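You operate a simulated robot arm through the tools that you are given. There is no shell and no other tool.

You are at the controls of a simulated robot arm. One attempt, no reset.

## Task
The INJECT relay is dead. Drop it in the cream tray and try the COILS relay in its socket.
Fine: On the middle yellow board. Main switch off first and on again at the end. The other two relays stay. Nothing is pulled or fitted while the main switch is on.

Only the result counts: the job must be done as asked and must still hold three seconds after the hand-in. Knocking over, shifting, dropping, spilling or breaking anything else fails it.

## Robot
A 6-joint arm with a two-finger parallel gripper, fixed in place. Base frame: the origin is at the foot of the arm, x ahead of it, y to its left, z up; the work surface is at about z = 900. Readings come in mm, rad, newtons and seconds.
With the tool pointing down near the work surface it reaches from about 300 to 660 mm from the base axis. Its first joint turns from -2.007 to 2.007 rad. Payload 3.43 kg.
The tool frame sits at the grasp point between the pads (the TCP): z along the fingers, y along the line on which they close. The tips reach 34 mm beyond it. Largest opening 128 mm; finger width 24, thickness 12; the body of the gripper, 48 by 130 mm, starts 96 mm behind the TCP.
Orientation is that of the tool frame in the base frame, as a unit quaternion [w, x, y, z]. With the fingers straight down and closing along the base's y, the tool's x points along the base's -x, its y along +y and its z along -z.

## Interface
- The arm moves only by the tool play_rows. Its argument "motion" is a list of rows, each a list of 3 entries, a list of its own where there are three numbers: the shift along the base's x, y, z in units of 30 mm (1.0 is 30 mm), then the turn, a rotation vector about the base's x, y, z in units of 8 degrees (1.0 is 8 degrees), then the opening, from 0 (shut) to 1 (fully open). In form: [[[dx, dy, dz], [wx, wy, wz], jaw], ...]. A call has 1 to 20 rows; each row shifts and turns the commanded pose from where the row before left it. A call with a number of a shift or a turn outside -1 to 1 is refused whole. Rows are played at 5 a second. More than 50 mm and 0.15 rad between two rows, or a gripper value outside its range, and nothing of the call is played. Where a pose cannot be reached the arm comes as near as it can. A force on the tool above 40 N (or 10 N above the force at the start of the call, whichever is more), or a blocked arm, ends the call early, and 0.2 s more pass. Each finger travels about 153 mm/s and halts on what it meets, pressing with about 29 N; the grip force reading is that of the motor and also rises with nothing between the fingers. The clock runs only during rows and for 0.2 s after the last one: add rows that do not move to give the fingers time. It gives the time, the measured TCP pose, the force on the tool (base axes), the opening and the grip force at its end, in the units of the frame above (readings bear some noise), with the torque about the TCP (base axes, N m) and any sound that the robot's microphone picked up.
- Cameras (640 x 400 px; columns grow to the right, rows downward): "scene" is fixed at [220, -498, 1884.7]; the picture's right is [0.72, -0.70, 0.00], its down [-0.58, -0.59, -0.56] and it looks along [0.39, 0.40, -0.83] (base axes); focal length 321 px, centre (320, 200). "wrist" rides on the gripper at [76, -11, -160] in the tool frame; the picture's right is [0.15, 0.99, 0.00], its down [-0.88, 0.13, -0.46] and it looks along [-0.45, 0.07, 0.89] (tool axes); focal length 234 px, centre (320, 200).
- camera(camera): a new picture of that camera. It takes no simulated time.
- raise_lower(by): slides the trunk up (or, below 0, down) by that many mm; the arm rides with it, the base frame stays. It gives what a move gives, with no picture.
- measure_at(camera, pixels): for up to 12 pixels [column, row] of the newest picture of that camera ("zoom" is the newest enlarged one), the place [x, y, z] in the base frame of the surface seen there, good to about 3 mm. It takes no simulated time.
- zoom(camera, box): a new picture of the part [left, top, right, bottom] of that camera's present view, enlarged. It takes no simulated time.
- job_done(): hands the job in; it is judged then, once.

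Leave the gripper open and the arm clear of the work at the hand-in unless told otherwise.

The tools are called after "Call:" as a command line: name --argument value ..., lists and objects as JSON in quotes. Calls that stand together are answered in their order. play_rows: Moves the arm, as the interface text tells. Its arguments: {"type":"object","properties":{"motion":{"type":"array","items":{"type":"array"}}},"required":["motion"]} The other tools are called the same way: raise_lower (by) slides the trunk up or down; camera (camera) takes a picture; measure_at (camera, pixels) gives the place of the surface under pixels of a picture; zoom (camera, box) takes an enlarged picture of a part of a camera's view; job_done () hands the job in.

At the start:

```text
time: 0.0
position: [375.3, -7.2, 1393.6]
tool_rot: [0.0, 0.0, 1.0, 0.0]
wrist_force: [-0.3, -0.1, -0.4]
ft_torque: [-0.02, -0.02, 0.01]
grip_width: 128.1
grip_force: 0.1
trunk travel left (down, up): [-925.0, 65.0]
```

scene: 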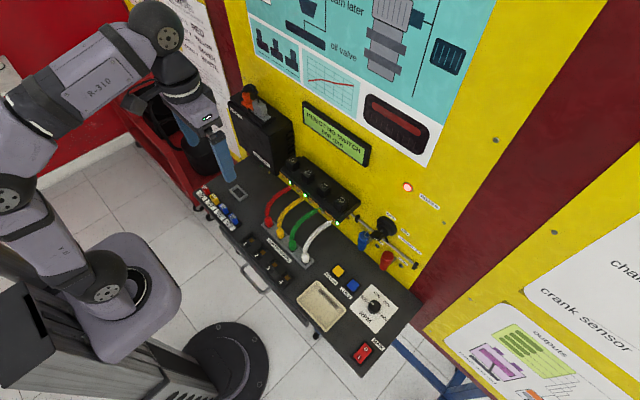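
wrist: 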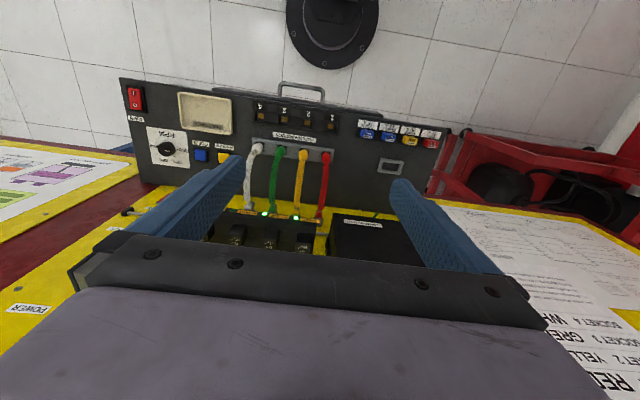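

I see a bench with relays in a row, coloured cables, a cream tray, and a red switch at the lower right. I'll zoom in on the parts of the scene to read the labels.

Call:
zoom --camera "scene" --box '[180, 160, 310, 300]'

Call:
zoom --camera "scene" --box '[280, 240, 430, 380]'

Call:
zoom --camera "scene" --box '[220, 80, 380, 220]'

Call:
zoom --camera "wrist" --box '[230, 70, 470, 220]'

Call:
zoom --camera "wrist" --box '[110, 60, 350, 210]'

```text
2.86 times, centred on (245, 230) of scene
```

zoom: 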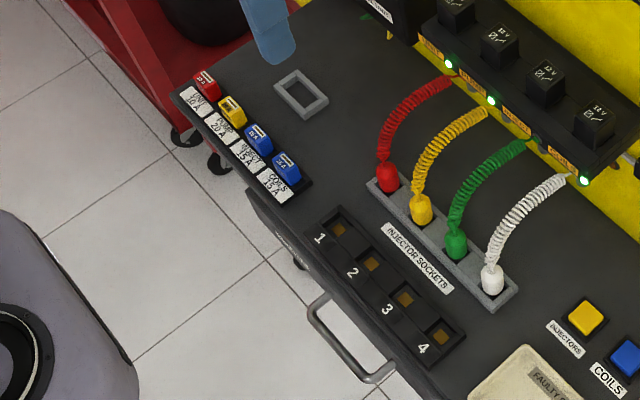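

```text
2.86 times, centred on (355, 310) of scene
```

zoom: 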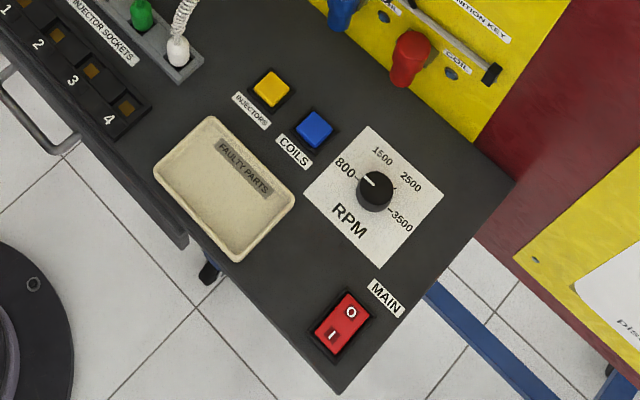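

```text
2.86 times, centred on (300, 150) of scene
```

zoom: 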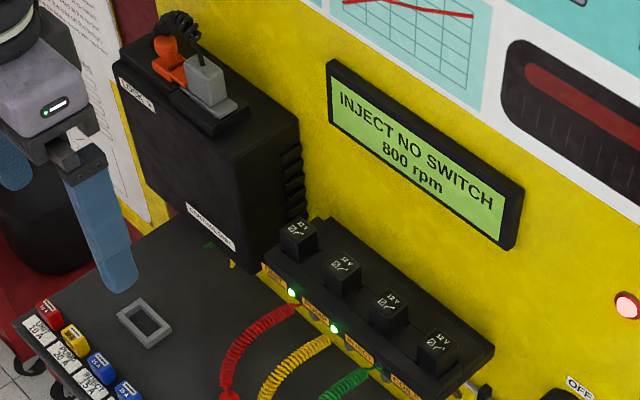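

```text
2.67 times, centred on (350, 145) of wrist
```

zoom: 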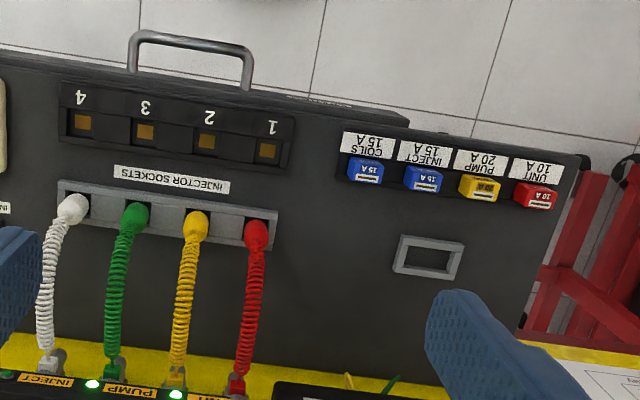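

```text
2.67 times, centred on (230, 135) of wrist
```

zoom: 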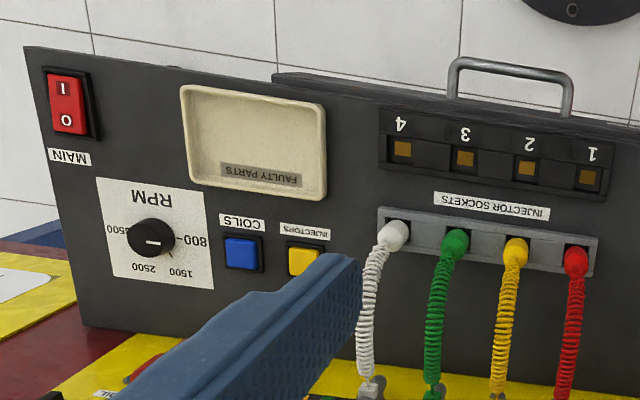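

The relays look like the four black cubes on a strip against the yellow wall, with orange labels below. I'll zoom in closer to read them, along with the main switch.

Call:
zoom --camera "scene" --box '[265, 145, 375, 235]'

Call:
zoom --camera "scene" --box '[330, 320, 400, 380]'

Call:
zoom --camera "wrist" --box '[190, 190, 400, 270]'

Call:
zoom --camera "scene" --box '[330, 160, 470, 290]'

```text
4.44 times, centred on (320, 190) of scene
```

zoom: 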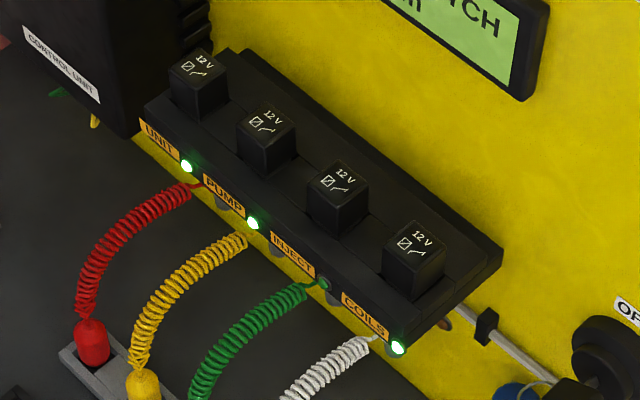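

```text
6.67 times, centred on (365, 350) of scene
```

zoom: 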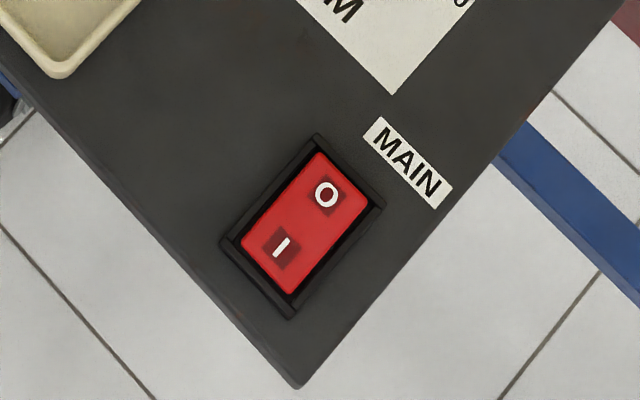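

```text
3.05 times, centred on (295, 230) of wrist
```

zoom: 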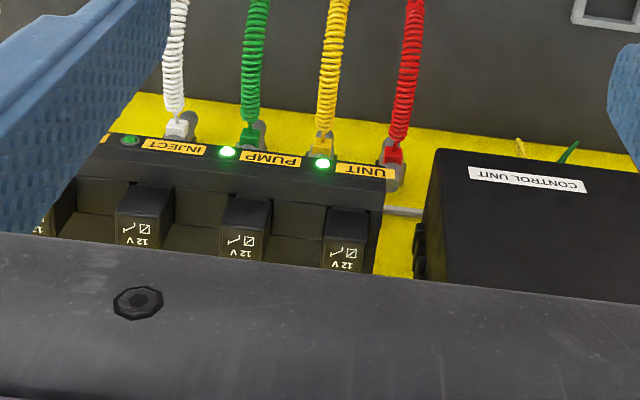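

```text
3.08 times, centred on (400, 225) of scene
```

zoom: 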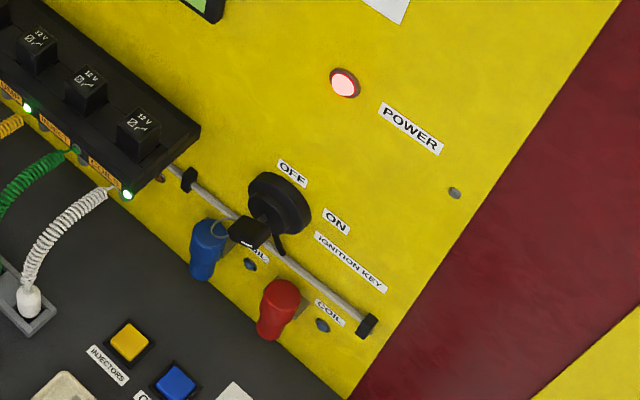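

LEDs: UNIT, PUMP and COILS are lit and INJECT is dark. The switch has "O" on the wall side and "I" on the near side. Next I'll measure relay tops, labels and LEDs in the scene picture.

Call:
zoom --camera "scene" --box '[265, 145, 375, 235]'

Call:
measure_at --camera "zoom" --pixels '[[197, 66], [268, 120], [338, 181], [415, 242], [157, 137], [223, 195], [293, 255], [365, 315], [187, 165], [252, 224], [324, 284], [397, 347]]'

Call:
measure_at --camera "scene" --pixels '[[358, 354], [364, 349], [300, 305], [320, 280], [345, 302], [318, 330], [322, 305], [375, 307], [339, 271], [353, 285], [362, 374], [420, 305]]'

```text
4.44 times, centred on (320, 190) of scene
```

zoom: 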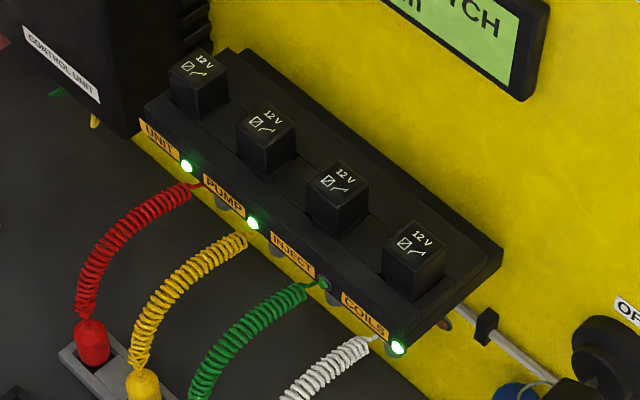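

```text
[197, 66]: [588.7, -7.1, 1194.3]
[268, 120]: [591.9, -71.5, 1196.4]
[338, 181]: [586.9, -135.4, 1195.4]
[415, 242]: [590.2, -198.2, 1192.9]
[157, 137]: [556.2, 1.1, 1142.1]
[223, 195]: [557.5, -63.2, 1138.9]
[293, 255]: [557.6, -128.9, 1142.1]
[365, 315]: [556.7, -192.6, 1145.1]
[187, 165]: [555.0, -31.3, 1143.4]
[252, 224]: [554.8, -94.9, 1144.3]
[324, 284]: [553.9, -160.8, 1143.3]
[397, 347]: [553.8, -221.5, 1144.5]
```

```text
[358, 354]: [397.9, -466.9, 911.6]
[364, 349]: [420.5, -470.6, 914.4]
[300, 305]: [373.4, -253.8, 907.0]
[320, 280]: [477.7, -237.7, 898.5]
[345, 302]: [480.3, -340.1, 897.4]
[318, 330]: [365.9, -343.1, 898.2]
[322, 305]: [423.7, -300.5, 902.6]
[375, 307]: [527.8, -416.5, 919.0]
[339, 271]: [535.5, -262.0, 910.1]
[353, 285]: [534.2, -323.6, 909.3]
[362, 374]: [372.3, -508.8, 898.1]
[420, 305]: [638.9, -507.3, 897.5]
```

Relay tops are at z≈1195: UNIT y≈-7, PUMP y≈-71, INJECT y≈-135, COILS y≈-198. Next I'll measure the strip surface, relay faces and corners, and the wall behind them.

Call:
zoom --camera "scene" --box '[310, 175, 365, 220]'

Call:
zoom --camera "scene" --box '[340, 330, 390, 370]'

```text
8.89 times, centred on (338, 198) of scene
```

zoom: 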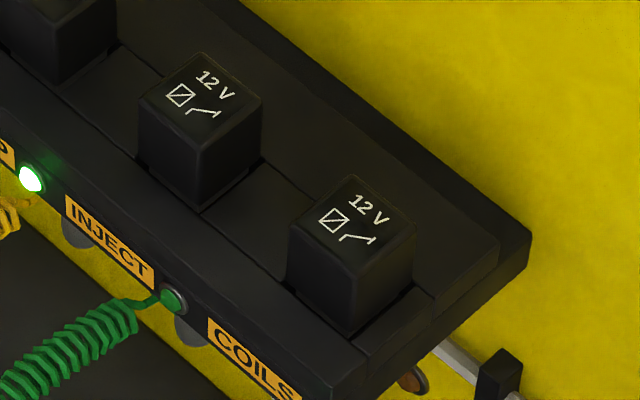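

```text
10.00 times, centred on (365, 350) of scene
```

zoom: 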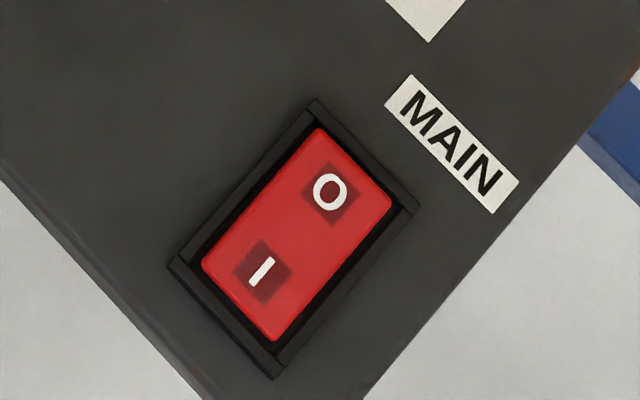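

I'll measure the switch rocker in this zoom: its corners at (315,128), (390,195), (203,265), (275,340), plus its frame and the bench surface.

Call:
measure_at --camera "zoom" --pixels '[[320, 140], [380, 195], [215, 262], [272, 330], [330, 190], [262, 272], [295, 232], [312, 104], [412, 208], [178, 262], [274, 372], [300, 60]]'

Call:
zoom --camera "scene" --box '[310, 175, 365, 220]'

Call:
measure_at --camera "zoom" --pixels '[[145, 108], [195, 58], [255, 95], [205, 140], [195, 200], [230, 170], [170, 150], [240, 200], [330, 130], [215, 245], [520, 240], [560, 200]]'

Call:
measure_at --camera "zoom" --pixels '[[295, 232], [345, 180], [408, 220], [355, 268], [350, 325], [380, 290], [320, 280], [400, 300], [440, 280], [105, 110], [80, 170], [480, 290]]'

```text
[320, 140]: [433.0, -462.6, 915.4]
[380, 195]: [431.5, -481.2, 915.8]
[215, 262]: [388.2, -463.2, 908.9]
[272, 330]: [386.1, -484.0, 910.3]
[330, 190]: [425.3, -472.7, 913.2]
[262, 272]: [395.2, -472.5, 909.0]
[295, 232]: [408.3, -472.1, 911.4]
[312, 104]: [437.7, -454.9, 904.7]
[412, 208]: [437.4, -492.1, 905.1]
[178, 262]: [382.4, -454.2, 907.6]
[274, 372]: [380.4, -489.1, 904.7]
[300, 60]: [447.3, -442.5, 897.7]
```

```text
8.89 times, centred on (338, 198) of scene
```

zoom: 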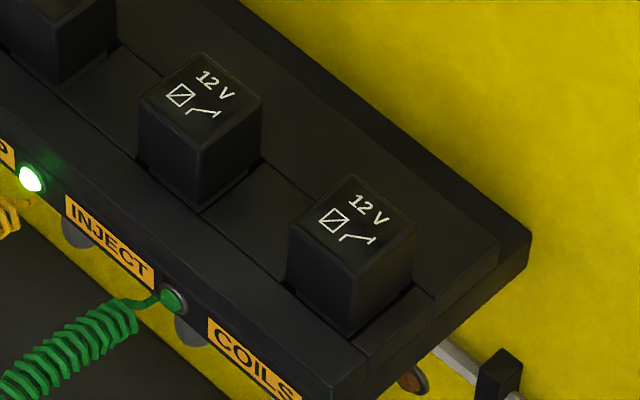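

```text
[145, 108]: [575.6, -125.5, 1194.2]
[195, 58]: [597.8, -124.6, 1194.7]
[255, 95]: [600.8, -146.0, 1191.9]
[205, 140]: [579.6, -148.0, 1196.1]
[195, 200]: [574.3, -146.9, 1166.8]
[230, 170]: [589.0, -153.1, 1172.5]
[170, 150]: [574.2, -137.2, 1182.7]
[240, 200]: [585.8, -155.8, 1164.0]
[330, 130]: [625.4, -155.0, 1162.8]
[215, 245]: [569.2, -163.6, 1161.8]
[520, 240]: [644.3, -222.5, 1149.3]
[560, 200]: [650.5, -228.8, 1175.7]
```

```text
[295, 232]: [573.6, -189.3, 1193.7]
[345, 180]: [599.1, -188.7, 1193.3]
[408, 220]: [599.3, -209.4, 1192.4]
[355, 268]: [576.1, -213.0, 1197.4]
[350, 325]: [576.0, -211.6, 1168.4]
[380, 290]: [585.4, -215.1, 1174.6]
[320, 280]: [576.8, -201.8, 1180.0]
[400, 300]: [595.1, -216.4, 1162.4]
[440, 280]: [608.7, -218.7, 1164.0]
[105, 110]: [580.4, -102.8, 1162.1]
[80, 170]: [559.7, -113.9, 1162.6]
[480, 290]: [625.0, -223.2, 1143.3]
```

The relays are about 28 mm square with tops at z≈1195, on a strip surface at z≈1163. The pitch is 64 mm and the wall is at x≈650. Next I'll measure the robot itself to see how high the shoulder is, and the cables and tray that the arm must pass.

Call:
measure_at --camera "scene" --pixels '[[110, 255], [105, 285], [230, 360], [20, 190], [40, 300], [165, 40], [190, 90], [30, 130], [20, 370], [130, 260], [170, 290], [100, 80]]'

Call:
measure_at --camera "scene" --pixels '[[330, 227], [308, 250], [310, 238], [305, 232], [270, 205], [285, 190], [384, 228], [385, 260], [362, 240], [410, 265], [335, 135], [250, 135]]'

Call:
zoom --camera "scene" --box '[285, 265, 365, 345]'

Call:
measure_at --camera "zoom" --pixels '[[262, 118], [450, 300], [275, 510], [95, 310], [270, 180], [380, 300], [280, 420], [170, 310], [270, 300], [500, 400], [330, 190], [80, 420]]'

```text
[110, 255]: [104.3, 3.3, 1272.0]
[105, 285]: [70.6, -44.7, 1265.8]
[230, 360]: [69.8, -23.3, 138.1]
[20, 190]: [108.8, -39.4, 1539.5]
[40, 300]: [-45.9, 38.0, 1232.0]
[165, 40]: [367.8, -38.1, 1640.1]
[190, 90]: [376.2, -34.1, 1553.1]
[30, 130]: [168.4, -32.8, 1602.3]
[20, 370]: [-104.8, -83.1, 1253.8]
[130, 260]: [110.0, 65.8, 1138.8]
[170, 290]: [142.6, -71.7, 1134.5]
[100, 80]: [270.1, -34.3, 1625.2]
```

```text
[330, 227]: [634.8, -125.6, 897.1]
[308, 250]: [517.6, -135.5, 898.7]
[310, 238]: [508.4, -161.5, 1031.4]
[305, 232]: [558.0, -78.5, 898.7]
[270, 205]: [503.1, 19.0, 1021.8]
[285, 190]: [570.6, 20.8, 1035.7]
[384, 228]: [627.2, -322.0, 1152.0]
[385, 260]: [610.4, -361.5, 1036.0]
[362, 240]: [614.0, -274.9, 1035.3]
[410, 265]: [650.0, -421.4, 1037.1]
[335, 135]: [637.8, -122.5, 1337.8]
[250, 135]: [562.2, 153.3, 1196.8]
```

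```text
5.00 times, centred on (325, 305) of scene
```

zoom: 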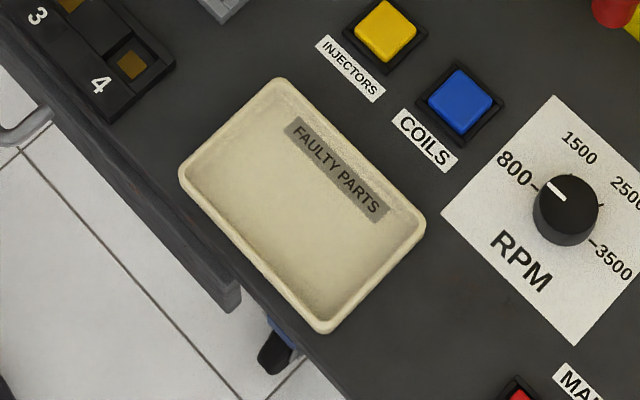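

```text
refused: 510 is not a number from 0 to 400
```

The arm's carriage sits around z≈1135–1270. I'll measure the tray in this zoom at its corners (280,85), (422,225), (322,328), (187,175) and its floor.

Call:
measure_at --camera "zoom" --pixels '[[280, 82], [420, 224], [322, 326], [186, 174], [280, 110], [390, 225], [318, 300], [215, 180], [300, 205], [240, 290], [290, 365], [480, 150]]'

```text
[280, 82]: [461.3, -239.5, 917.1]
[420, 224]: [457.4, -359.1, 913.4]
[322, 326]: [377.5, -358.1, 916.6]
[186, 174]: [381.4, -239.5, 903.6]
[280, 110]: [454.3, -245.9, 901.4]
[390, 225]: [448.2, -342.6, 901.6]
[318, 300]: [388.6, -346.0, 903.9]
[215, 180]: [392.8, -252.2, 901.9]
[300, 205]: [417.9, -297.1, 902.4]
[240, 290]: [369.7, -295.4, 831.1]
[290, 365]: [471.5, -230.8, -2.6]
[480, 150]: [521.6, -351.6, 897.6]
```

The tray rim is at z≈917 and its floor at z≈902, with its centre at (420,-299). The "O" half of the rocker is around (425,-472,914). Next, staying high, I'll shut the jaws and move the tool sideways over the MAIN switch.

Call:
play_rows --motion '[[[0.104, -0.969, 0], [0, 0, 0], 0], [[0.104, -0.969, 0], [0, 0, 0], 0], [[0.104, -0.969, 0], [0, 0, 0], 0], [[0.104, -0.969, 0], [0, 0, 0], 0], [[0.104, -0.969, 0], [0, 0, 0], 0], [[0.104, -0.969, 0], [0, 0, 0], 0], [[0.104, -0.969, 0], [0, 0, 0], 0], [[0.104, -0.969, 0], [0, 0, 0], 0], [[0.104, -0.969, 0], [0, 0, 0], 0], [[0.104, -0.969, 0], [0, 0, 0], 0], [[0.104, -0.969, 0], [0, 0, 0], 0], [[0.104, -0.969, 0], [0, 0, 0], 0], [[0.104, -0.969, 0], [0, 0, 0], 0], [[0.104, -0.969, 0], [0, 0, 0], 0], [[0.104, -0.969, 0], [0, 0, 0], 0], [[0.104, -0.969, 0], [0, 0, 0], 0], [[0, 0, 0], [0, 0, 0], 0]]'

```text
time: 3.6
position: [365.9, -407.5, 1317.4]
tool_rot: [0.0, 0.0, 1.0, 0.0]
wrist_force: [-0.5, 0.7, -0.2]
ft_torque: [-0.01, -0.01, -0.04]
grip_width: 0.0
grip_force: 28.9
out of reach, approached as far as the arm can: row 10, 11, 12, 13, 14, 15, 16
trunk travel left (down, up): [-925.0, 65.0]
```

The arm ran out of reach at this height and stopped at (366,-407,1317). Lowering the trunk by 250 mm should put the bench in better range. Nothing tall is below this spot.

Call:
raise_lower --by -250

Call:
camera --camera "scene"

```text
time: 6.2
position: [365.5, -407.7, 1068.1]
tool_rot: [0.0, 0.0, 1.0, 0.0]
wrist_force: [0.2, 0.8, 0.4]
ft_torque: [-0.01, 0.01, 0.01]
grip_width: 0.1
grip_force: 28.5
trunk travel left (down, up): [-675.0, 315.0]
```

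```text
taken
```

scene: 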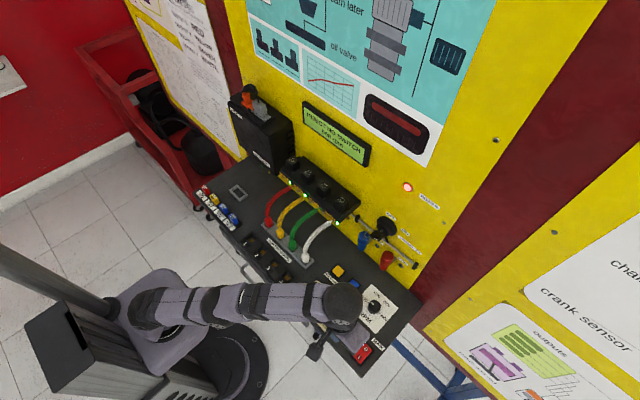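

The tool now hovers near the switch at (365.5,-407.7,1068). I'll move it in over the "O" half at (425,-472), with a still row first to check where the command starts.

Call:
play_rows --motion '[[[0, 0, 0], [0, 0, 0], 0], [[0.66, -0.71, 0], [0, 0, 0], 0], [[0.66, -0.71, 0], [0, 0, 0], 0], [[0.66, -0.71, 0], [0, 0, 0], 0], [[0, 0, 0], [0, 0, 0], 0]]'

```text
time: 7.4
position: [382.7, -417.0, 1038.4]
tool_rot: [0.001, 0.0, 1.0, 0.0]
wrist_force: [0.1, 0.4, 1.1]
ft_torque: [0.02, -0.01, 0.01]
grip_width: 0.0
grip_force: 28.9
out of reach, approached as far as the arm can: row 2, 3, 4
trunk travel left (down, up): [-675.0, 315.0]
```

With the trunk lower, the reach got no better: 566 mm at z≈1038. From the two out-of-reach stops, the best reach of about 665 mm comes when the TCP is near z≈938 plus the trunk offset. So the trunk should be high, at about +60. I'll raise it by 310.

Call:
raise_lower --by 310

```text
time: 10.5
position: [381.7, -417.8, 1347.7]
tool_rot: [0.0, 0.0, 1.0, 0.0]
wrist_force: [-0.2, -0.3, 0.2]
ft_torque: [-0.02, 0.0, 0.01]
grip_width: 0.0
grip_force: 29.3
trunk travel left (down, up): [-985.0, 5.0]
```

Now at z 1348. I'll descend straight down 300 mm to z≈1048 in clear air, then move over the "O" half at (425,-472).

Call:
play_rows --motion '[[[0, 0, -1], [0, 0, 0], 0], [[0, 0, -1], [0, 0, 0], 0], [[0, 0, -1], [0, 0, 0], 0], [[0, 0, -1], [0, 0, 0], 0], [[0, 0, -1], [0, 0, 0], 0], [[0, 0, -1], [0, 0, 0], 0], [[0, 0, -1], [0, 0, 0], 0], [[0, 0, -1], [0, 0, 0], 0], [[0, 0, -1], [0, 0, 0], 0], [[0, 0, -1], [0, 0, 0], 0], [[0.72, -0.905, 0], [0, 0, 0], 0], [[0.72, -0.905, 0], [0, 0, 0], 0], [[0, 0, 0], [0, 0, 0], 0]]'

Call:
camera --camera "scene"

Call:
camera --camera "wrist"

```text
time: 13.3
position: [424.1, -471.0, 1048.8]
tool_rot: [0.0, 0.001, 1.0, 0.0]
wrist_force: [-0.3, -0.2, 0.2]
ft_torque: [-0.03, 0.01, 0.03]
grip_width: 0.0
grip_force: 28.7
trunk travel left (down, up): [-985.0, 5.0]
```

```text
taken
```

scene: 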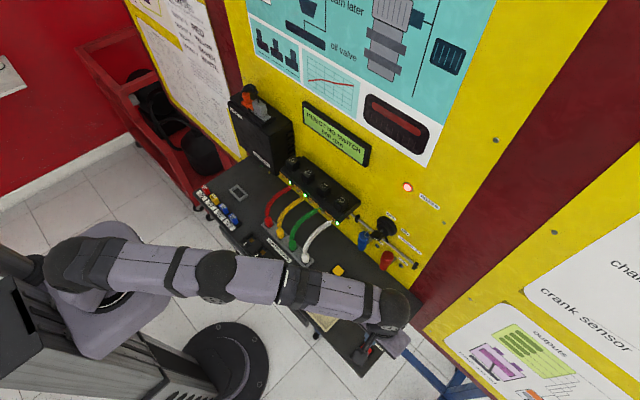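

```text
taken
```

wrist: 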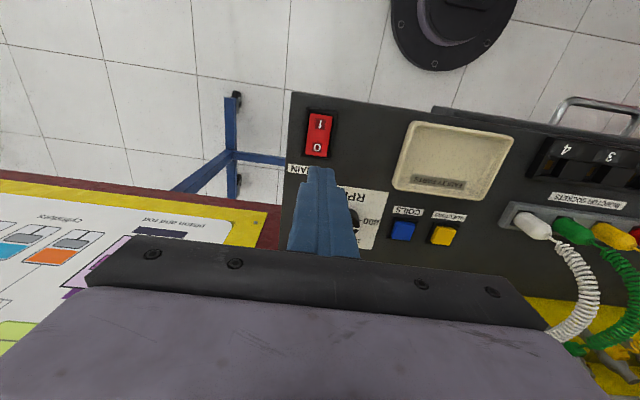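

The tool is above the switch. In the wrist view the rocker shows "O" at about (318,148) and "I" at about (320,124). I'll measure these from here to confirm.

Call:
measure_at --camera "wrist" --pixels '[[318, 148], [320, 124], [319, 136], [309, 155], [326, 155], [311, 114], [330, 116]]'

Call:
zoom --camera "wrist" --box '[270, 90, 390, 180]'

```text
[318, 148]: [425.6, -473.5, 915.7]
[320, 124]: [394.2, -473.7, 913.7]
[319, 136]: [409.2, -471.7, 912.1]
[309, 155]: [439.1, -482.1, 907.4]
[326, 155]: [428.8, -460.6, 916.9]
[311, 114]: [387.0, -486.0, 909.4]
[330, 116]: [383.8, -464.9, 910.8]
```

```text
4.44 times, centred on (330, 135) of wrist
```

zoom: 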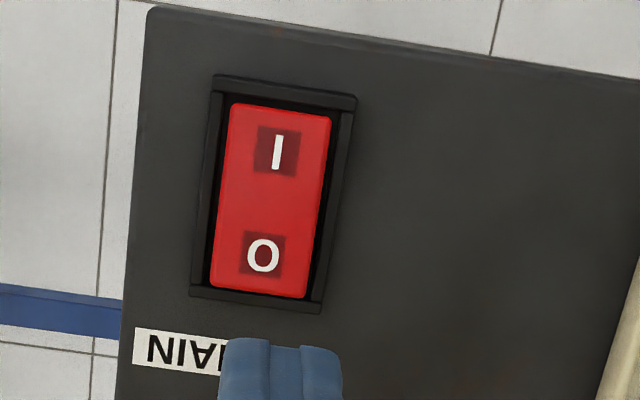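

Confirmed: the "O" half is raised at z≈916 and centred at (426,-472). I'll descend to TCP z≈961, putting the tips about 11 mm above the rocker, and add +1.5 mm in x and -1 mm in y.

Call:
play_rows --motion '[[[0.03, -0.03, -0.98], [0, 0, 0], 0], [[0.0, 0, -0.98], [0, 0, 0], 0], [[0, 0, -0.98], [0, 0, 0], 0], [[0, 0, 0], [0, 0, 0], 0]]'

Call:
zoom --camera "wrist" --box '[240, 80, 440, 230]'

```text
time: 14.3
position: [425.1, -470.2, 959.7]
tool_rot: [0.0, 0.0, 1.0, -0.002]
wrist_force: [-0.5, 0.8, 0.1]
ft_torque: [0.01, -0.01, 0.0]
grip_width: 0.2
grip_force: 29.0
trunk travel left (down, up): [-985.0, 5.0]
```

```text
2.67 times, centred on (340, 155) of wrist
```

zoom: 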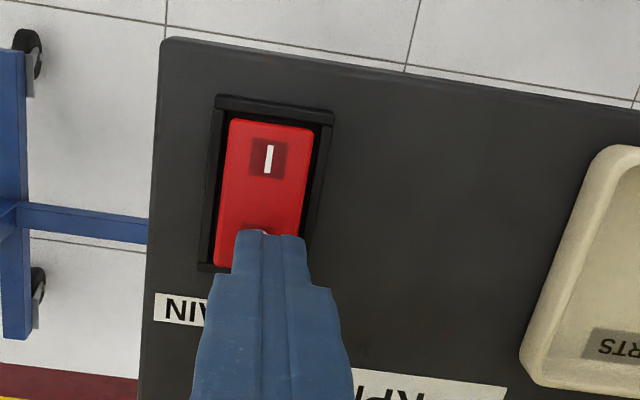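

The tips are over the "O" half. I'll press down in 2.4 mm steps, about 17 mm total, to push it flush. The force guard will stop the motion if it's hard.

Call:
play_rows --motion '[[[0, 0, -0.08], [0, 0, 0], 0], [[0, 0, -0.08], [0, 0, 0], 0], [[0, 0, -0.08], [0, 0, 0], 0], [[0, 0, -0.08], [0, 0, 0], 0], [[0, 0, -0.08], [0, 0, 0], 0], [[0, 0, -0.08], [0, 0, 0], 0], [[0, 0, -0.08], [0, 0, 0], 0]]'

Call:
zoom --camera "wrist" --box '[240, 80, 440, 230]'

```text
time: 15.9
position: [423.4, -470.5, 946.5]
tool_rot: [0.004, 0.0, 1.0, -0.004]
wrist_force: [2.6, -0.4, 19.9]
ft_torque: [0.07, 0.18, 0.29]
grip_width: 0.0
grip_force: 29.2
out of reach, approached as far as the arm can: row 4
trunk travel left (down, up): [-985.0, 5.0]
```

```text
2.67 times, centred on (340, 155) of wrist
```

zoom: 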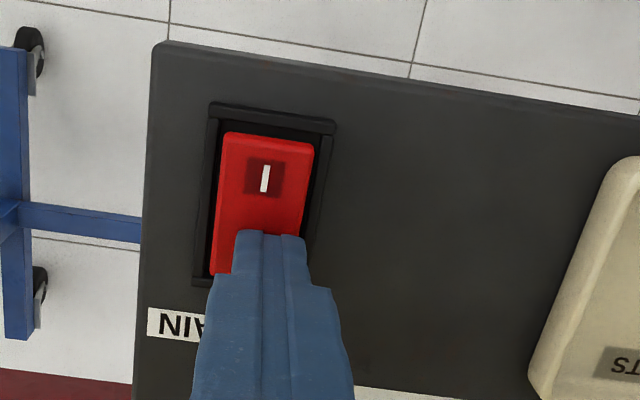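

The force reads 20 N and the "I" end now looks raised. I'll check the LEDs, the display and the POWER lamp in the scene.

Call:
zoom --camera "scene" --box '[270, 90, 450, 240]'

Call:
zoom --camera "scene" --box '[330, 310, 420, 380]'

```text
2.67 times, centred on (360, 165) of scene
```

zoom: 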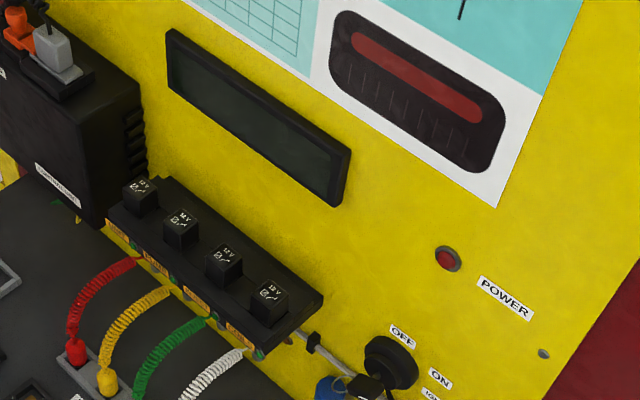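

```text
5.71 times, centred on (375, 345) of scene
```

zoom: 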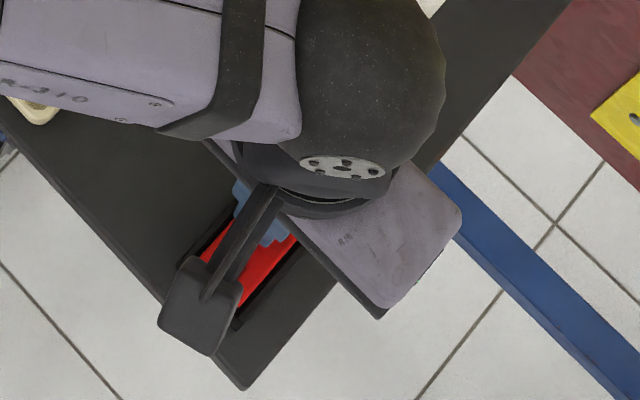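

The POWER lamp, the display and all LEDs are dark, so MAIN is off. I'll lift off straight up by about 200 mm, with the jaws still shut.

Call:
play_rows --motion '[[[0, 0, 0.3], [0, 0, 0], 0], [[0, 0, 0.7], [0, 0, 0], 0], [[0, 0, 1], [0, 0, 0], 0], [[0, 0, 1], [0, 0, 0], 0], [[0, 0, 1], [0, 0, 0], 0], [[0, 0, 1], [0, 0, 0], 0], [[0, 0, 1], [0, 0, 0], 0], [[0, 0, 0.67], [0, 0, 0], 0], [[0, 0, 0], [0, 0, 0], 0]]'

Call:
zoom --camera "wrist" --box '[230, 70, 430, 210]'

Call:
zoom --camera "scene" --box '[270, 90, 450, 240]'

```text
time: 17.9
position: [424.0, -470.0, 1144.7]
tool_rot: [0.0, 0.0, 1.0, 0.0]
wrist_force: [0.4, -0.7, -0.7]
ft_torque: [-0.02, -0.01, -0.04]
grip_width: 0.0
grip_force: 29.0
trunk travel left (down, up): [-985.0, 5.0]
```

```text
2.86 times, centred on (330, 140) of wrist
```

zoom: 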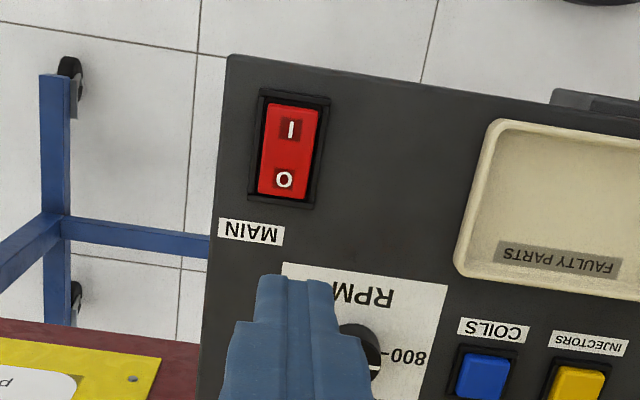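

```text
2.67 times, centred on (360, 165) of scene
```

zoom: 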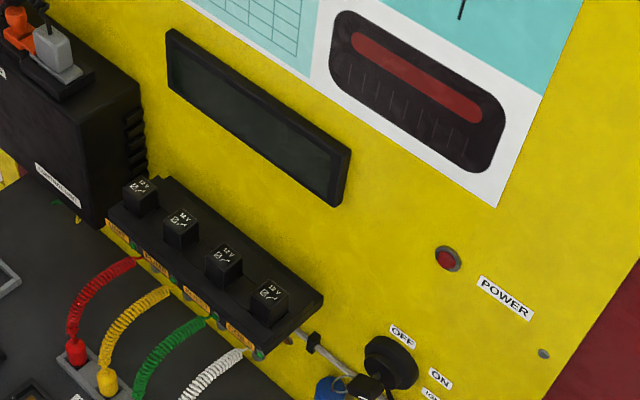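

MAIN stays off. I'll travel to a point in front of and above the INJECT relay at about (510,-136.5,1250), opening the jaws to about 52 mm on the way.

Call:
play_rows --motion '[[[0.239, 0.927, 0.293], [0, 0, 0], 0.41], [[0.239, 0.927, 0.293], [0, 0, 0], 0.41], [[0.239, 0.927, 0.293], [0, 0, 0], 0.41], [[0.239, 0.927, 0.293], [0, 0, 0], 0.41], [[0.239, 0.927, 0.293], [0, 0, 0], 0.41], [[0.239, 0.927, 0.293], [0, 0, 0], 0.41], [[0.239, 0.927, 0.293], [0, 0, 0], 0.41], [[0.239, 0.927, 0.293], [0, 0, 0], 0.41], [[0.239, 0.927, 0.293], [0, 0, 0], 0.41], [[0.239, 0.927, 0.293], [0, 0, 0], 0.41], [[0.239, 0.927, 0.293], [0, 0, 0], 0.41], [[0.239, 0.927, 0.293], [0, 0, 0], 0.41], [[0, 0, 0], [0, 0, 0], 0.41]]'

Call:
camera --camera "wrist"

Call:
camera --camera "scene"

```text
time: 20.7
position: [511.9, -137.1, 1248.0]
tool_rot: [0.0, 0.0, 1.0, 0.0]
wrist_force: [0.9, -0.6, 0.0]
ft_torque: [0.02, 0.04, 0.0]
grip_width: 52.6
grip_force: 0.0
trunk travel left (down, up): [-985.0, 5.0]
```

```text
taken
```

wrist: 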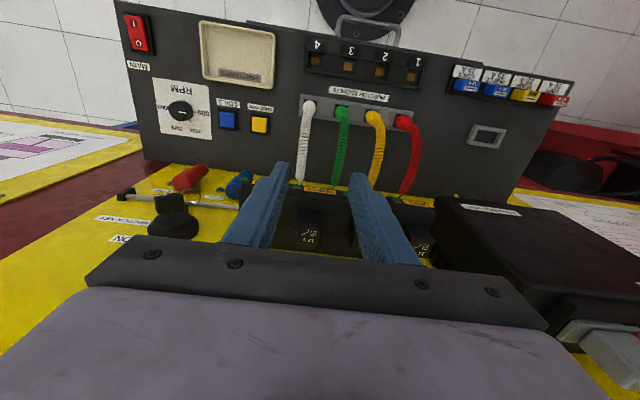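

```text
taken
```

scene: 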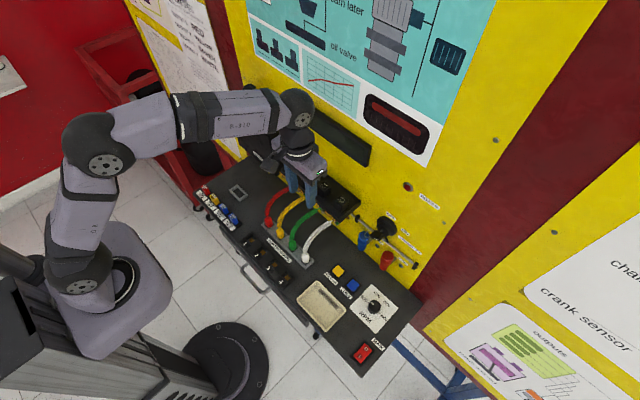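

I'll zoom in on the wrist view between the fingers to confirm which relay they straddle and its exact centre.

Call:
zoom --camera "wrist" --box '[200, 170, 460, 270]'

Call:
measure_at --camera "wrist" --pixels '[[308, 232], [308, 240], [300, 240], [322, 240], [303, 222], [318, 222], [420, 245], [310, 212], [335, 225], [290, 240], [318, 186], [345, 240]]'

Call:
zoom --camera "scene" --box '[260, 140, 370, 230]'

```text
2.46 times, centred on (330, 220) of wrist
```

zoom: 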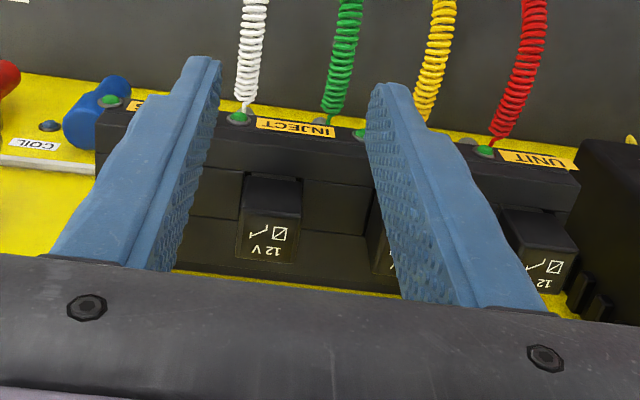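

```text
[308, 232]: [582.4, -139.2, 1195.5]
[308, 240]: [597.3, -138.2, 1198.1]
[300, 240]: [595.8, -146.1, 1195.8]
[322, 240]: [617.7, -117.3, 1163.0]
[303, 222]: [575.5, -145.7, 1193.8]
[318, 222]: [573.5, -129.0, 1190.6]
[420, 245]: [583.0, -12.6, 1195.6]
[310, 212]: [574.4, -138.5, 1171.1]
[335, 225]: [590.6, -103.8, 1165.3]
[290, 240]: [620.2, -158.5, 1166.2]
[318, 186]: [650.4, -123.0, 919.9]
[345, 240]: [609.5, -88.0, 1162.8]
```

```text
4.44 times, centred on (315, 185) of scene
```

zoom: 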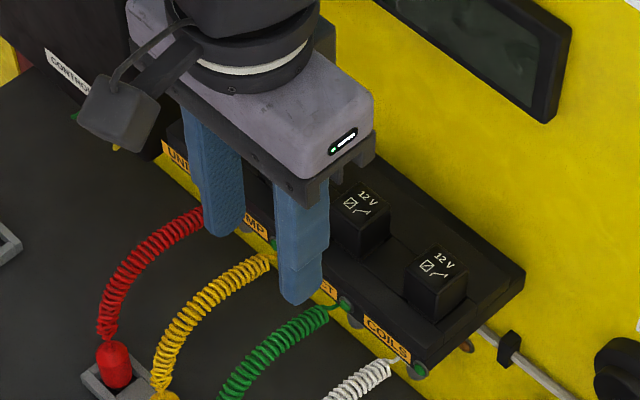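

The fingers straddle in line with the INJECT relay. I'll zoom tightly and measure its top corners for precise centring.

Call:
zoom --camera "wrist" --box '[280, 200, 350, 250]'

```text
8.00 times, centred on (315, 225) of wrist
```

zoom: 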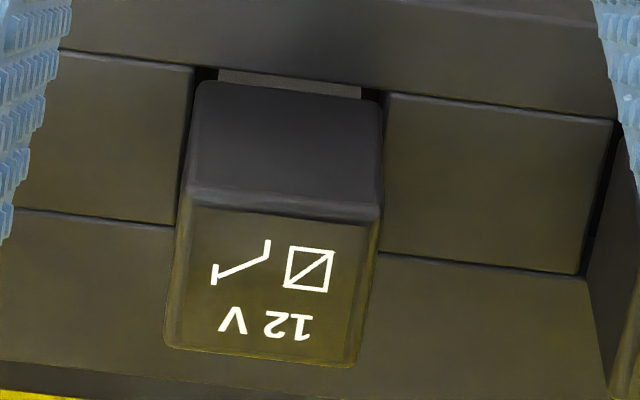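

Call:
measure_at --camera "zoom" --pixels '[[190, 208], [372, 226], [172, 338], [350, 358], [280, 280], [200, 90], [370, 110], [185, 270], [362, 290], [100, 150], [100, 280], [480, 180]]'

```text
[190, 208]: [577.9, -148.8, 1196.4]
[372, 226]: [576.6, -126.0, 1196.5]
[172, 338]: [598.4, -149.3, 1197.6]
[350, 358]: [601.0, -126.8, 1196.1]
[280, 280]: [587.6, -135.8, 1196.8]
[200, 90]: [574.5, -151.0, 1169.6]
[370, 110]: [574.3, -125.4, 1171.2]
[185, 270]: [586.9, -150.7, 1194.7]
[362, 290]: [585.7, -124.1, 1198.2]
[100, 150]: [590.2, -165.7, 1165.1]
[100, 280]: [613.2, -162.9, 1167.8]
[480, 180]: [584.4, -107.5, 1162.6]
```

INJECT relay centre is at about (588,-137.6), top z≈1196, width ≈27 mm. Before moving forward I'll check clearance between the arm's wrist and the display on the wall.

Call:
measure_at --camera "scene" --pixels '[[370, 150], [366, 164], [350, 150], [330, 130], [345, 155], [320, 110], [298, 105], [312, 100], [290, 120], [305, 140], [318, 150], [300, 150]]'

Call:
zoom --camera "scene" --box '[230, 70, 390, 200]'

```text
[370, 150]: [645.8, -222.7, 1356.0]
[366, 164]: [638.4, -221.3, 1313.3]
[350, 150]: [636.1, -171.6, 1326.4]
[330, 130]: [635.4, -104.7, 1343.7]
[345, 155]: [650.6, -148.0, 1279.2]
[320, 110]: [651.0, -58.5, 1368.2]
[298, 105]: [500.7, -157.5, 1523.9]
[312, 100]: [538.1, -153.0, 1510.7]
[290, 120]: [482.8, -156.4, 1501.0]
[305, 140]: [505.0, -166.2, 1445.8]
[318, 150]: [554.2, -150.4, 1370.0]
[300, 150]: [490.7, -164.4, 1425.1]
```

```text
3.08 times, centred on (310, 135) of scene
```

zoom: 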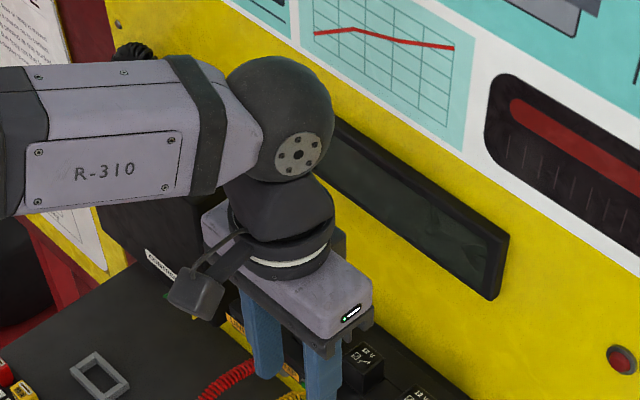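

A grey block behind the ring, on the wall side near scene pixel (318,150), measured x≈554, which is 42 mm ahead of the TCP. I'll zoom in there to be sure it clears the display, whose front is at x≈636.

Call:
zoom --camera "scene" --box '[290, 120, 350, 180]'

```text
6.67 times, centred on (320, 150) of scene
```

zoom: 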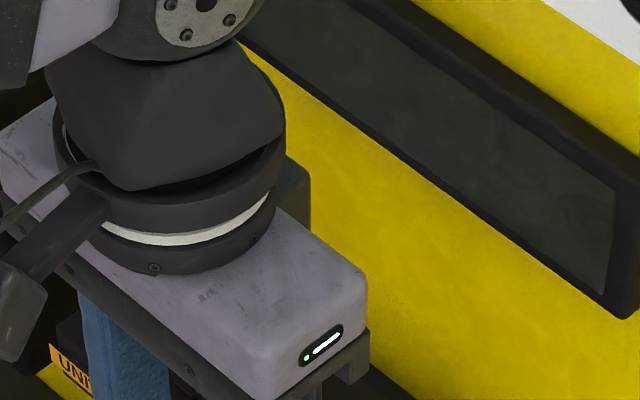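

Call:
measure_at --camera "zoom" --pixels '[[300, 175], [300, 205], [290, 170], [360, 270], [340, 245], [275, 110], [270, 70], [265, 220], [150, 265], [275, 380], [260, 90], [280, 170]]'

```text
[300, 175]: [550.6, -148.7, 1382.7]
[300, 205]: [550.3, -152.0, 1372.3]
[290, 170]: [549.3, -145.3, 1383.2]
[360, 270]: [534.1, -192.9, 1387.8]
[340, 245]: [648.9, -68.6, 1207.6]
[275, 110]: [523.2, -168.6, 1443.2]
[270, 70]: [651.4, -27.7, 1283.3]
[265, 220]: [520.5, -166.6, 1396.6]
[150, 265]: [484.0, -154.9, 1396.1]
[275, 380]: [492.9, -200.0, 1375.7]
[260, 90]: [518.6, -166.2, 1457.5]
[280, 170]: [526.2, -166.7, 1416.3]
```

The wall-side block reaches about 38–42 mm ahead of the TCP. With the TCP at x=585 it ends near 626, which is about 9 mm short of the display front. I'll move forward to x≈585 at z 1248, with the tips 18 mm above the relay tops.

Call:
play_rows --motion '[[[0.8, 0, 0], [0, 0, 0], 0.41], [[0.8, 0, 0], [0, 0, 0], 0.41], [[0.85, 0, 0], [0, 0, 0], 0.41], [[0, 0, 0], [0, 0, 0], 0.41]]'

Call:
camera --camera "wrist"

Call:
zoom --camera "scene" --box '[270, 100, 390, 220]'

```text
time: 21.7
position: [582.3, -136.3, 1247.7]
tool_rot: [0.001, 0.0, 1.0, 0.0]
wrist_force: [-0.3, 0.0, 0.4]
ft_torque: [0.01, -0.04, -0.01]
grip_width: 52.6
grip_force: 0.1
trunk travel left (down, up): [-985.0, 5.0]
```

```text
taken
```

wrist: 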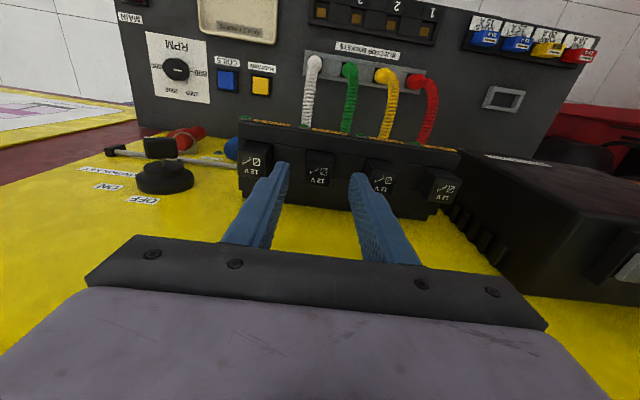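

```text
3.33 times, centred on (330, 160) of scene
```

zoom: 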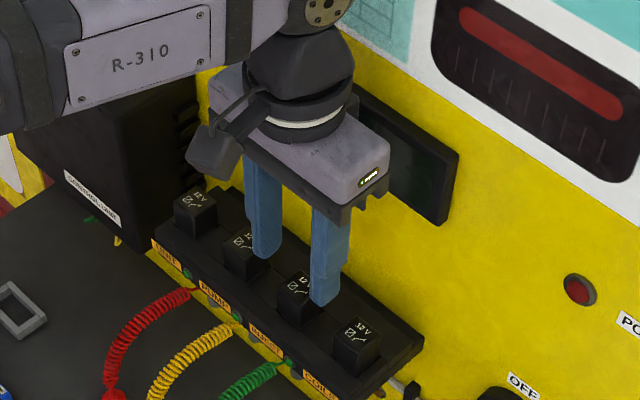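

The fingers are above and straddling the INJECT relay. I'll lower 44 mm to TCP z≈1203, with tips about 4 mm above the strip, still open.

Call:
play_rows --motion '[[[0.05, -0.03, -0.5], [0, 0, 0], 0.41], [[0, 0, -0.4], [0, 0, 0], 0.41], [[0, 0, -0.3], [0, 0, 0], 0.41], [[0, 0, -0.27], [0, 0, 0], 0.41], [[0, 0, 0], [0, 0, 0], 0.41]]'

Call:
camera --camera "wrist"

Call:
zoom --camera "scene" --box '[280, 130, 380, 230]'

```text
time: 22.9
position: [585.4, -138.0, 1203.8]
tool_rot: [0.0, 0.001, 1.0, 0.0]
wrist_force: [0.1, 0.2, -0.4]
ft_torque: [-0.02, 0.0, 0.02]
grip_width: 52.7
grip_force: 0.0
trunk travel left (down, up): [-985.0, 5.0]
```

```text
taken
```

wrist: 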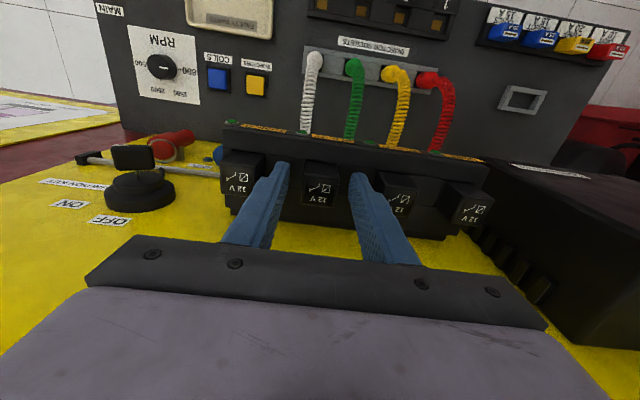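

```text
4.00 times, centred on (330, 180) of scene
```

zoom: 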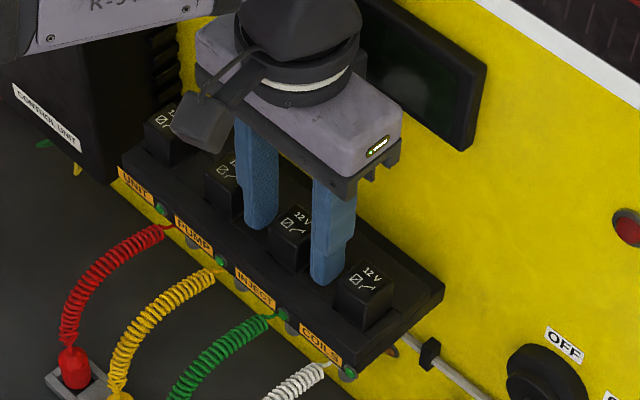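

Both fingers sit in the gaps either side of the INJECT relay, and no force is felt. I'll close the jaws with still rows to give them time.

Call:
play_rows --motion '[[[0, 0, 0], [0, 0, 0], 0.3], [[0, 0, 0], [0, 0, 0], 0.24], [[0, 0, 0], [0, 0, 0], 0.1], [[0, 0, 0], [0, 0, 0], 0], [[0, 0, 0], [0, 0, 0], 0]]'

Call:
zoom --camera "wrist" --box '[200, 130, 440, 280]'

```text
time: 24.1
position: [585.8, -137.9, 1205.8]
tool_rot: [0.0, -0.001, 1.0, -0.001]
wrist_force: [0.8, -0.5, 0.3]
ft_torque: [0.0, -0.04, 0.02]
grip_width: 26.9
grip_force: 28.9
trunk travel left (down, up): [-985.0, 5.0]
```

```text
2.67 times, centred on (320, 205) of wrist
```

zoom: 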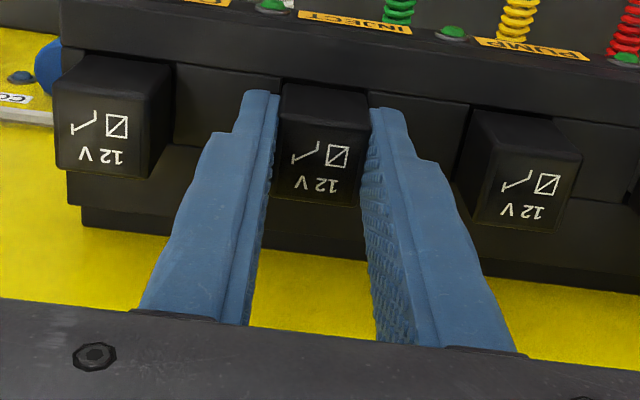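

The jaws stopped on the relay at 26.9 mm with 29 N grip. I'll pull straight up in small steps, 16 mm in all, and check the force.

Call:
play_rows --motion '[[[0, 0, 0.08], [0, 0, 0], 0], [[0, 0, 0.08], [0, 0, 0], 0], [[0, 0, 0.08], [0, 0, 0], 0], [[0, 0, 0.08], [0, 0, 0], 0], [[0, 0, 0.1], [0, 0, 0], 0], [[0, 0, 0.1], [0, 0, 0], 0]]'

Call:
zoom --camera "wrist" --box '[200, 130, 440, 280]'

Call:
zoom --camera "scene" --box '[280, 130, 380, 230]'

```text
time: 25.5
position: [586.2, -138.0, 1220.5]
tool_rot: [0.0, 0.0, 1.0, 0.001]
wrist_force: [0.0, 0.8, -1.2]
ft_torque: [-0.01, -0.01, -0.01]
grip_width: 26.8
grip_force: 29.4
trunk travel left (down, up): [-985.0, 5.0]
```

```text
2.67 times, centred on (320, 205) of wrist
```

zoom: 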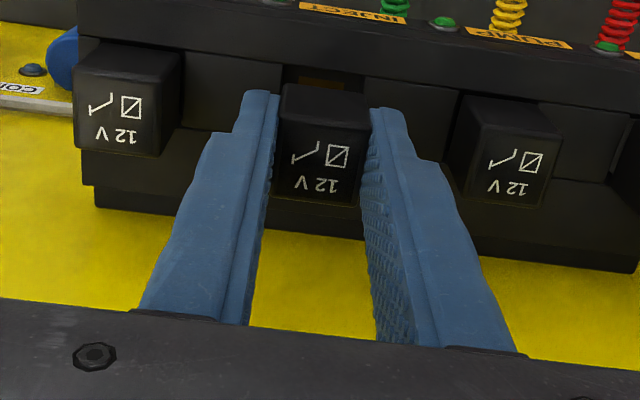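

```text
4.00 times, centred on (330, 180) of scene
```

zoom: 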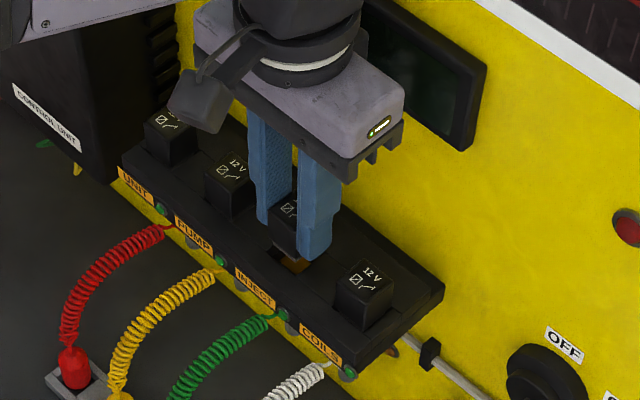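

The relay came free cleanly, and its empty socket shows below. I'll lift another 30 mm and draw back from the wall to x≈460.

Call:
play_rows --motion '[[[0, 0, 0.4], [0, 0, 0], 0], [[0, 0, 0.6], [0, 0, 0], 0], [[-0.5, 0, 0], [0, 0, 0], 0], [[-0.8, 0, 0], [0, 0, 0], 0], [[-0.9, 0, 0], [0, 0, 0], 0], [[-1, 0, 0], [0, 0, 0], 0], [[-1, 0, 0], [0, 0, 0], 0], [[0, 0, 0], [0, 0, 0], 0]]'

Call:
camera --camera "scene"

Call:
zoom --camera "scene" --box '[260, 130, 370, 230]'

```text
time: 27.3
position: [460.8, -137.8, 1250.1]
tool_rot: [0.001, -0.001, 1.0, 0.0]
wrist_force: [0.6, -0.4, -0.5]
ft_torque: [-0.01, 0.04, 0.02]
grip_width: 27.0
grip_force: 28.9
trunk travel left (down, up): [-985.0, 5.0]
```

```text
taken
```

scene: 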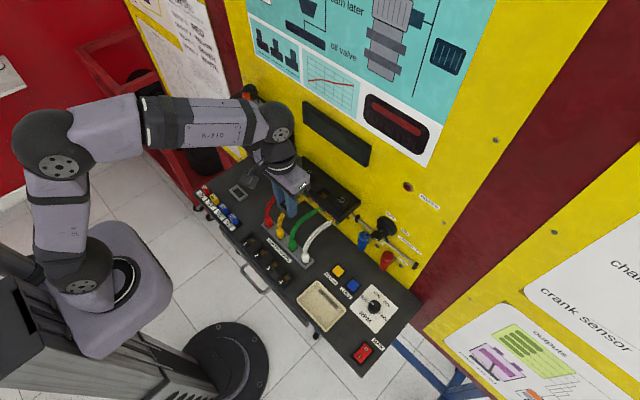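

```text
4.00 times, centred on (315, 180) of scene
```

zoom: 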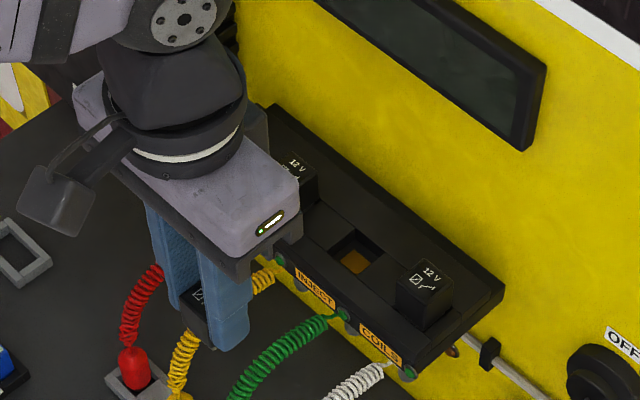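

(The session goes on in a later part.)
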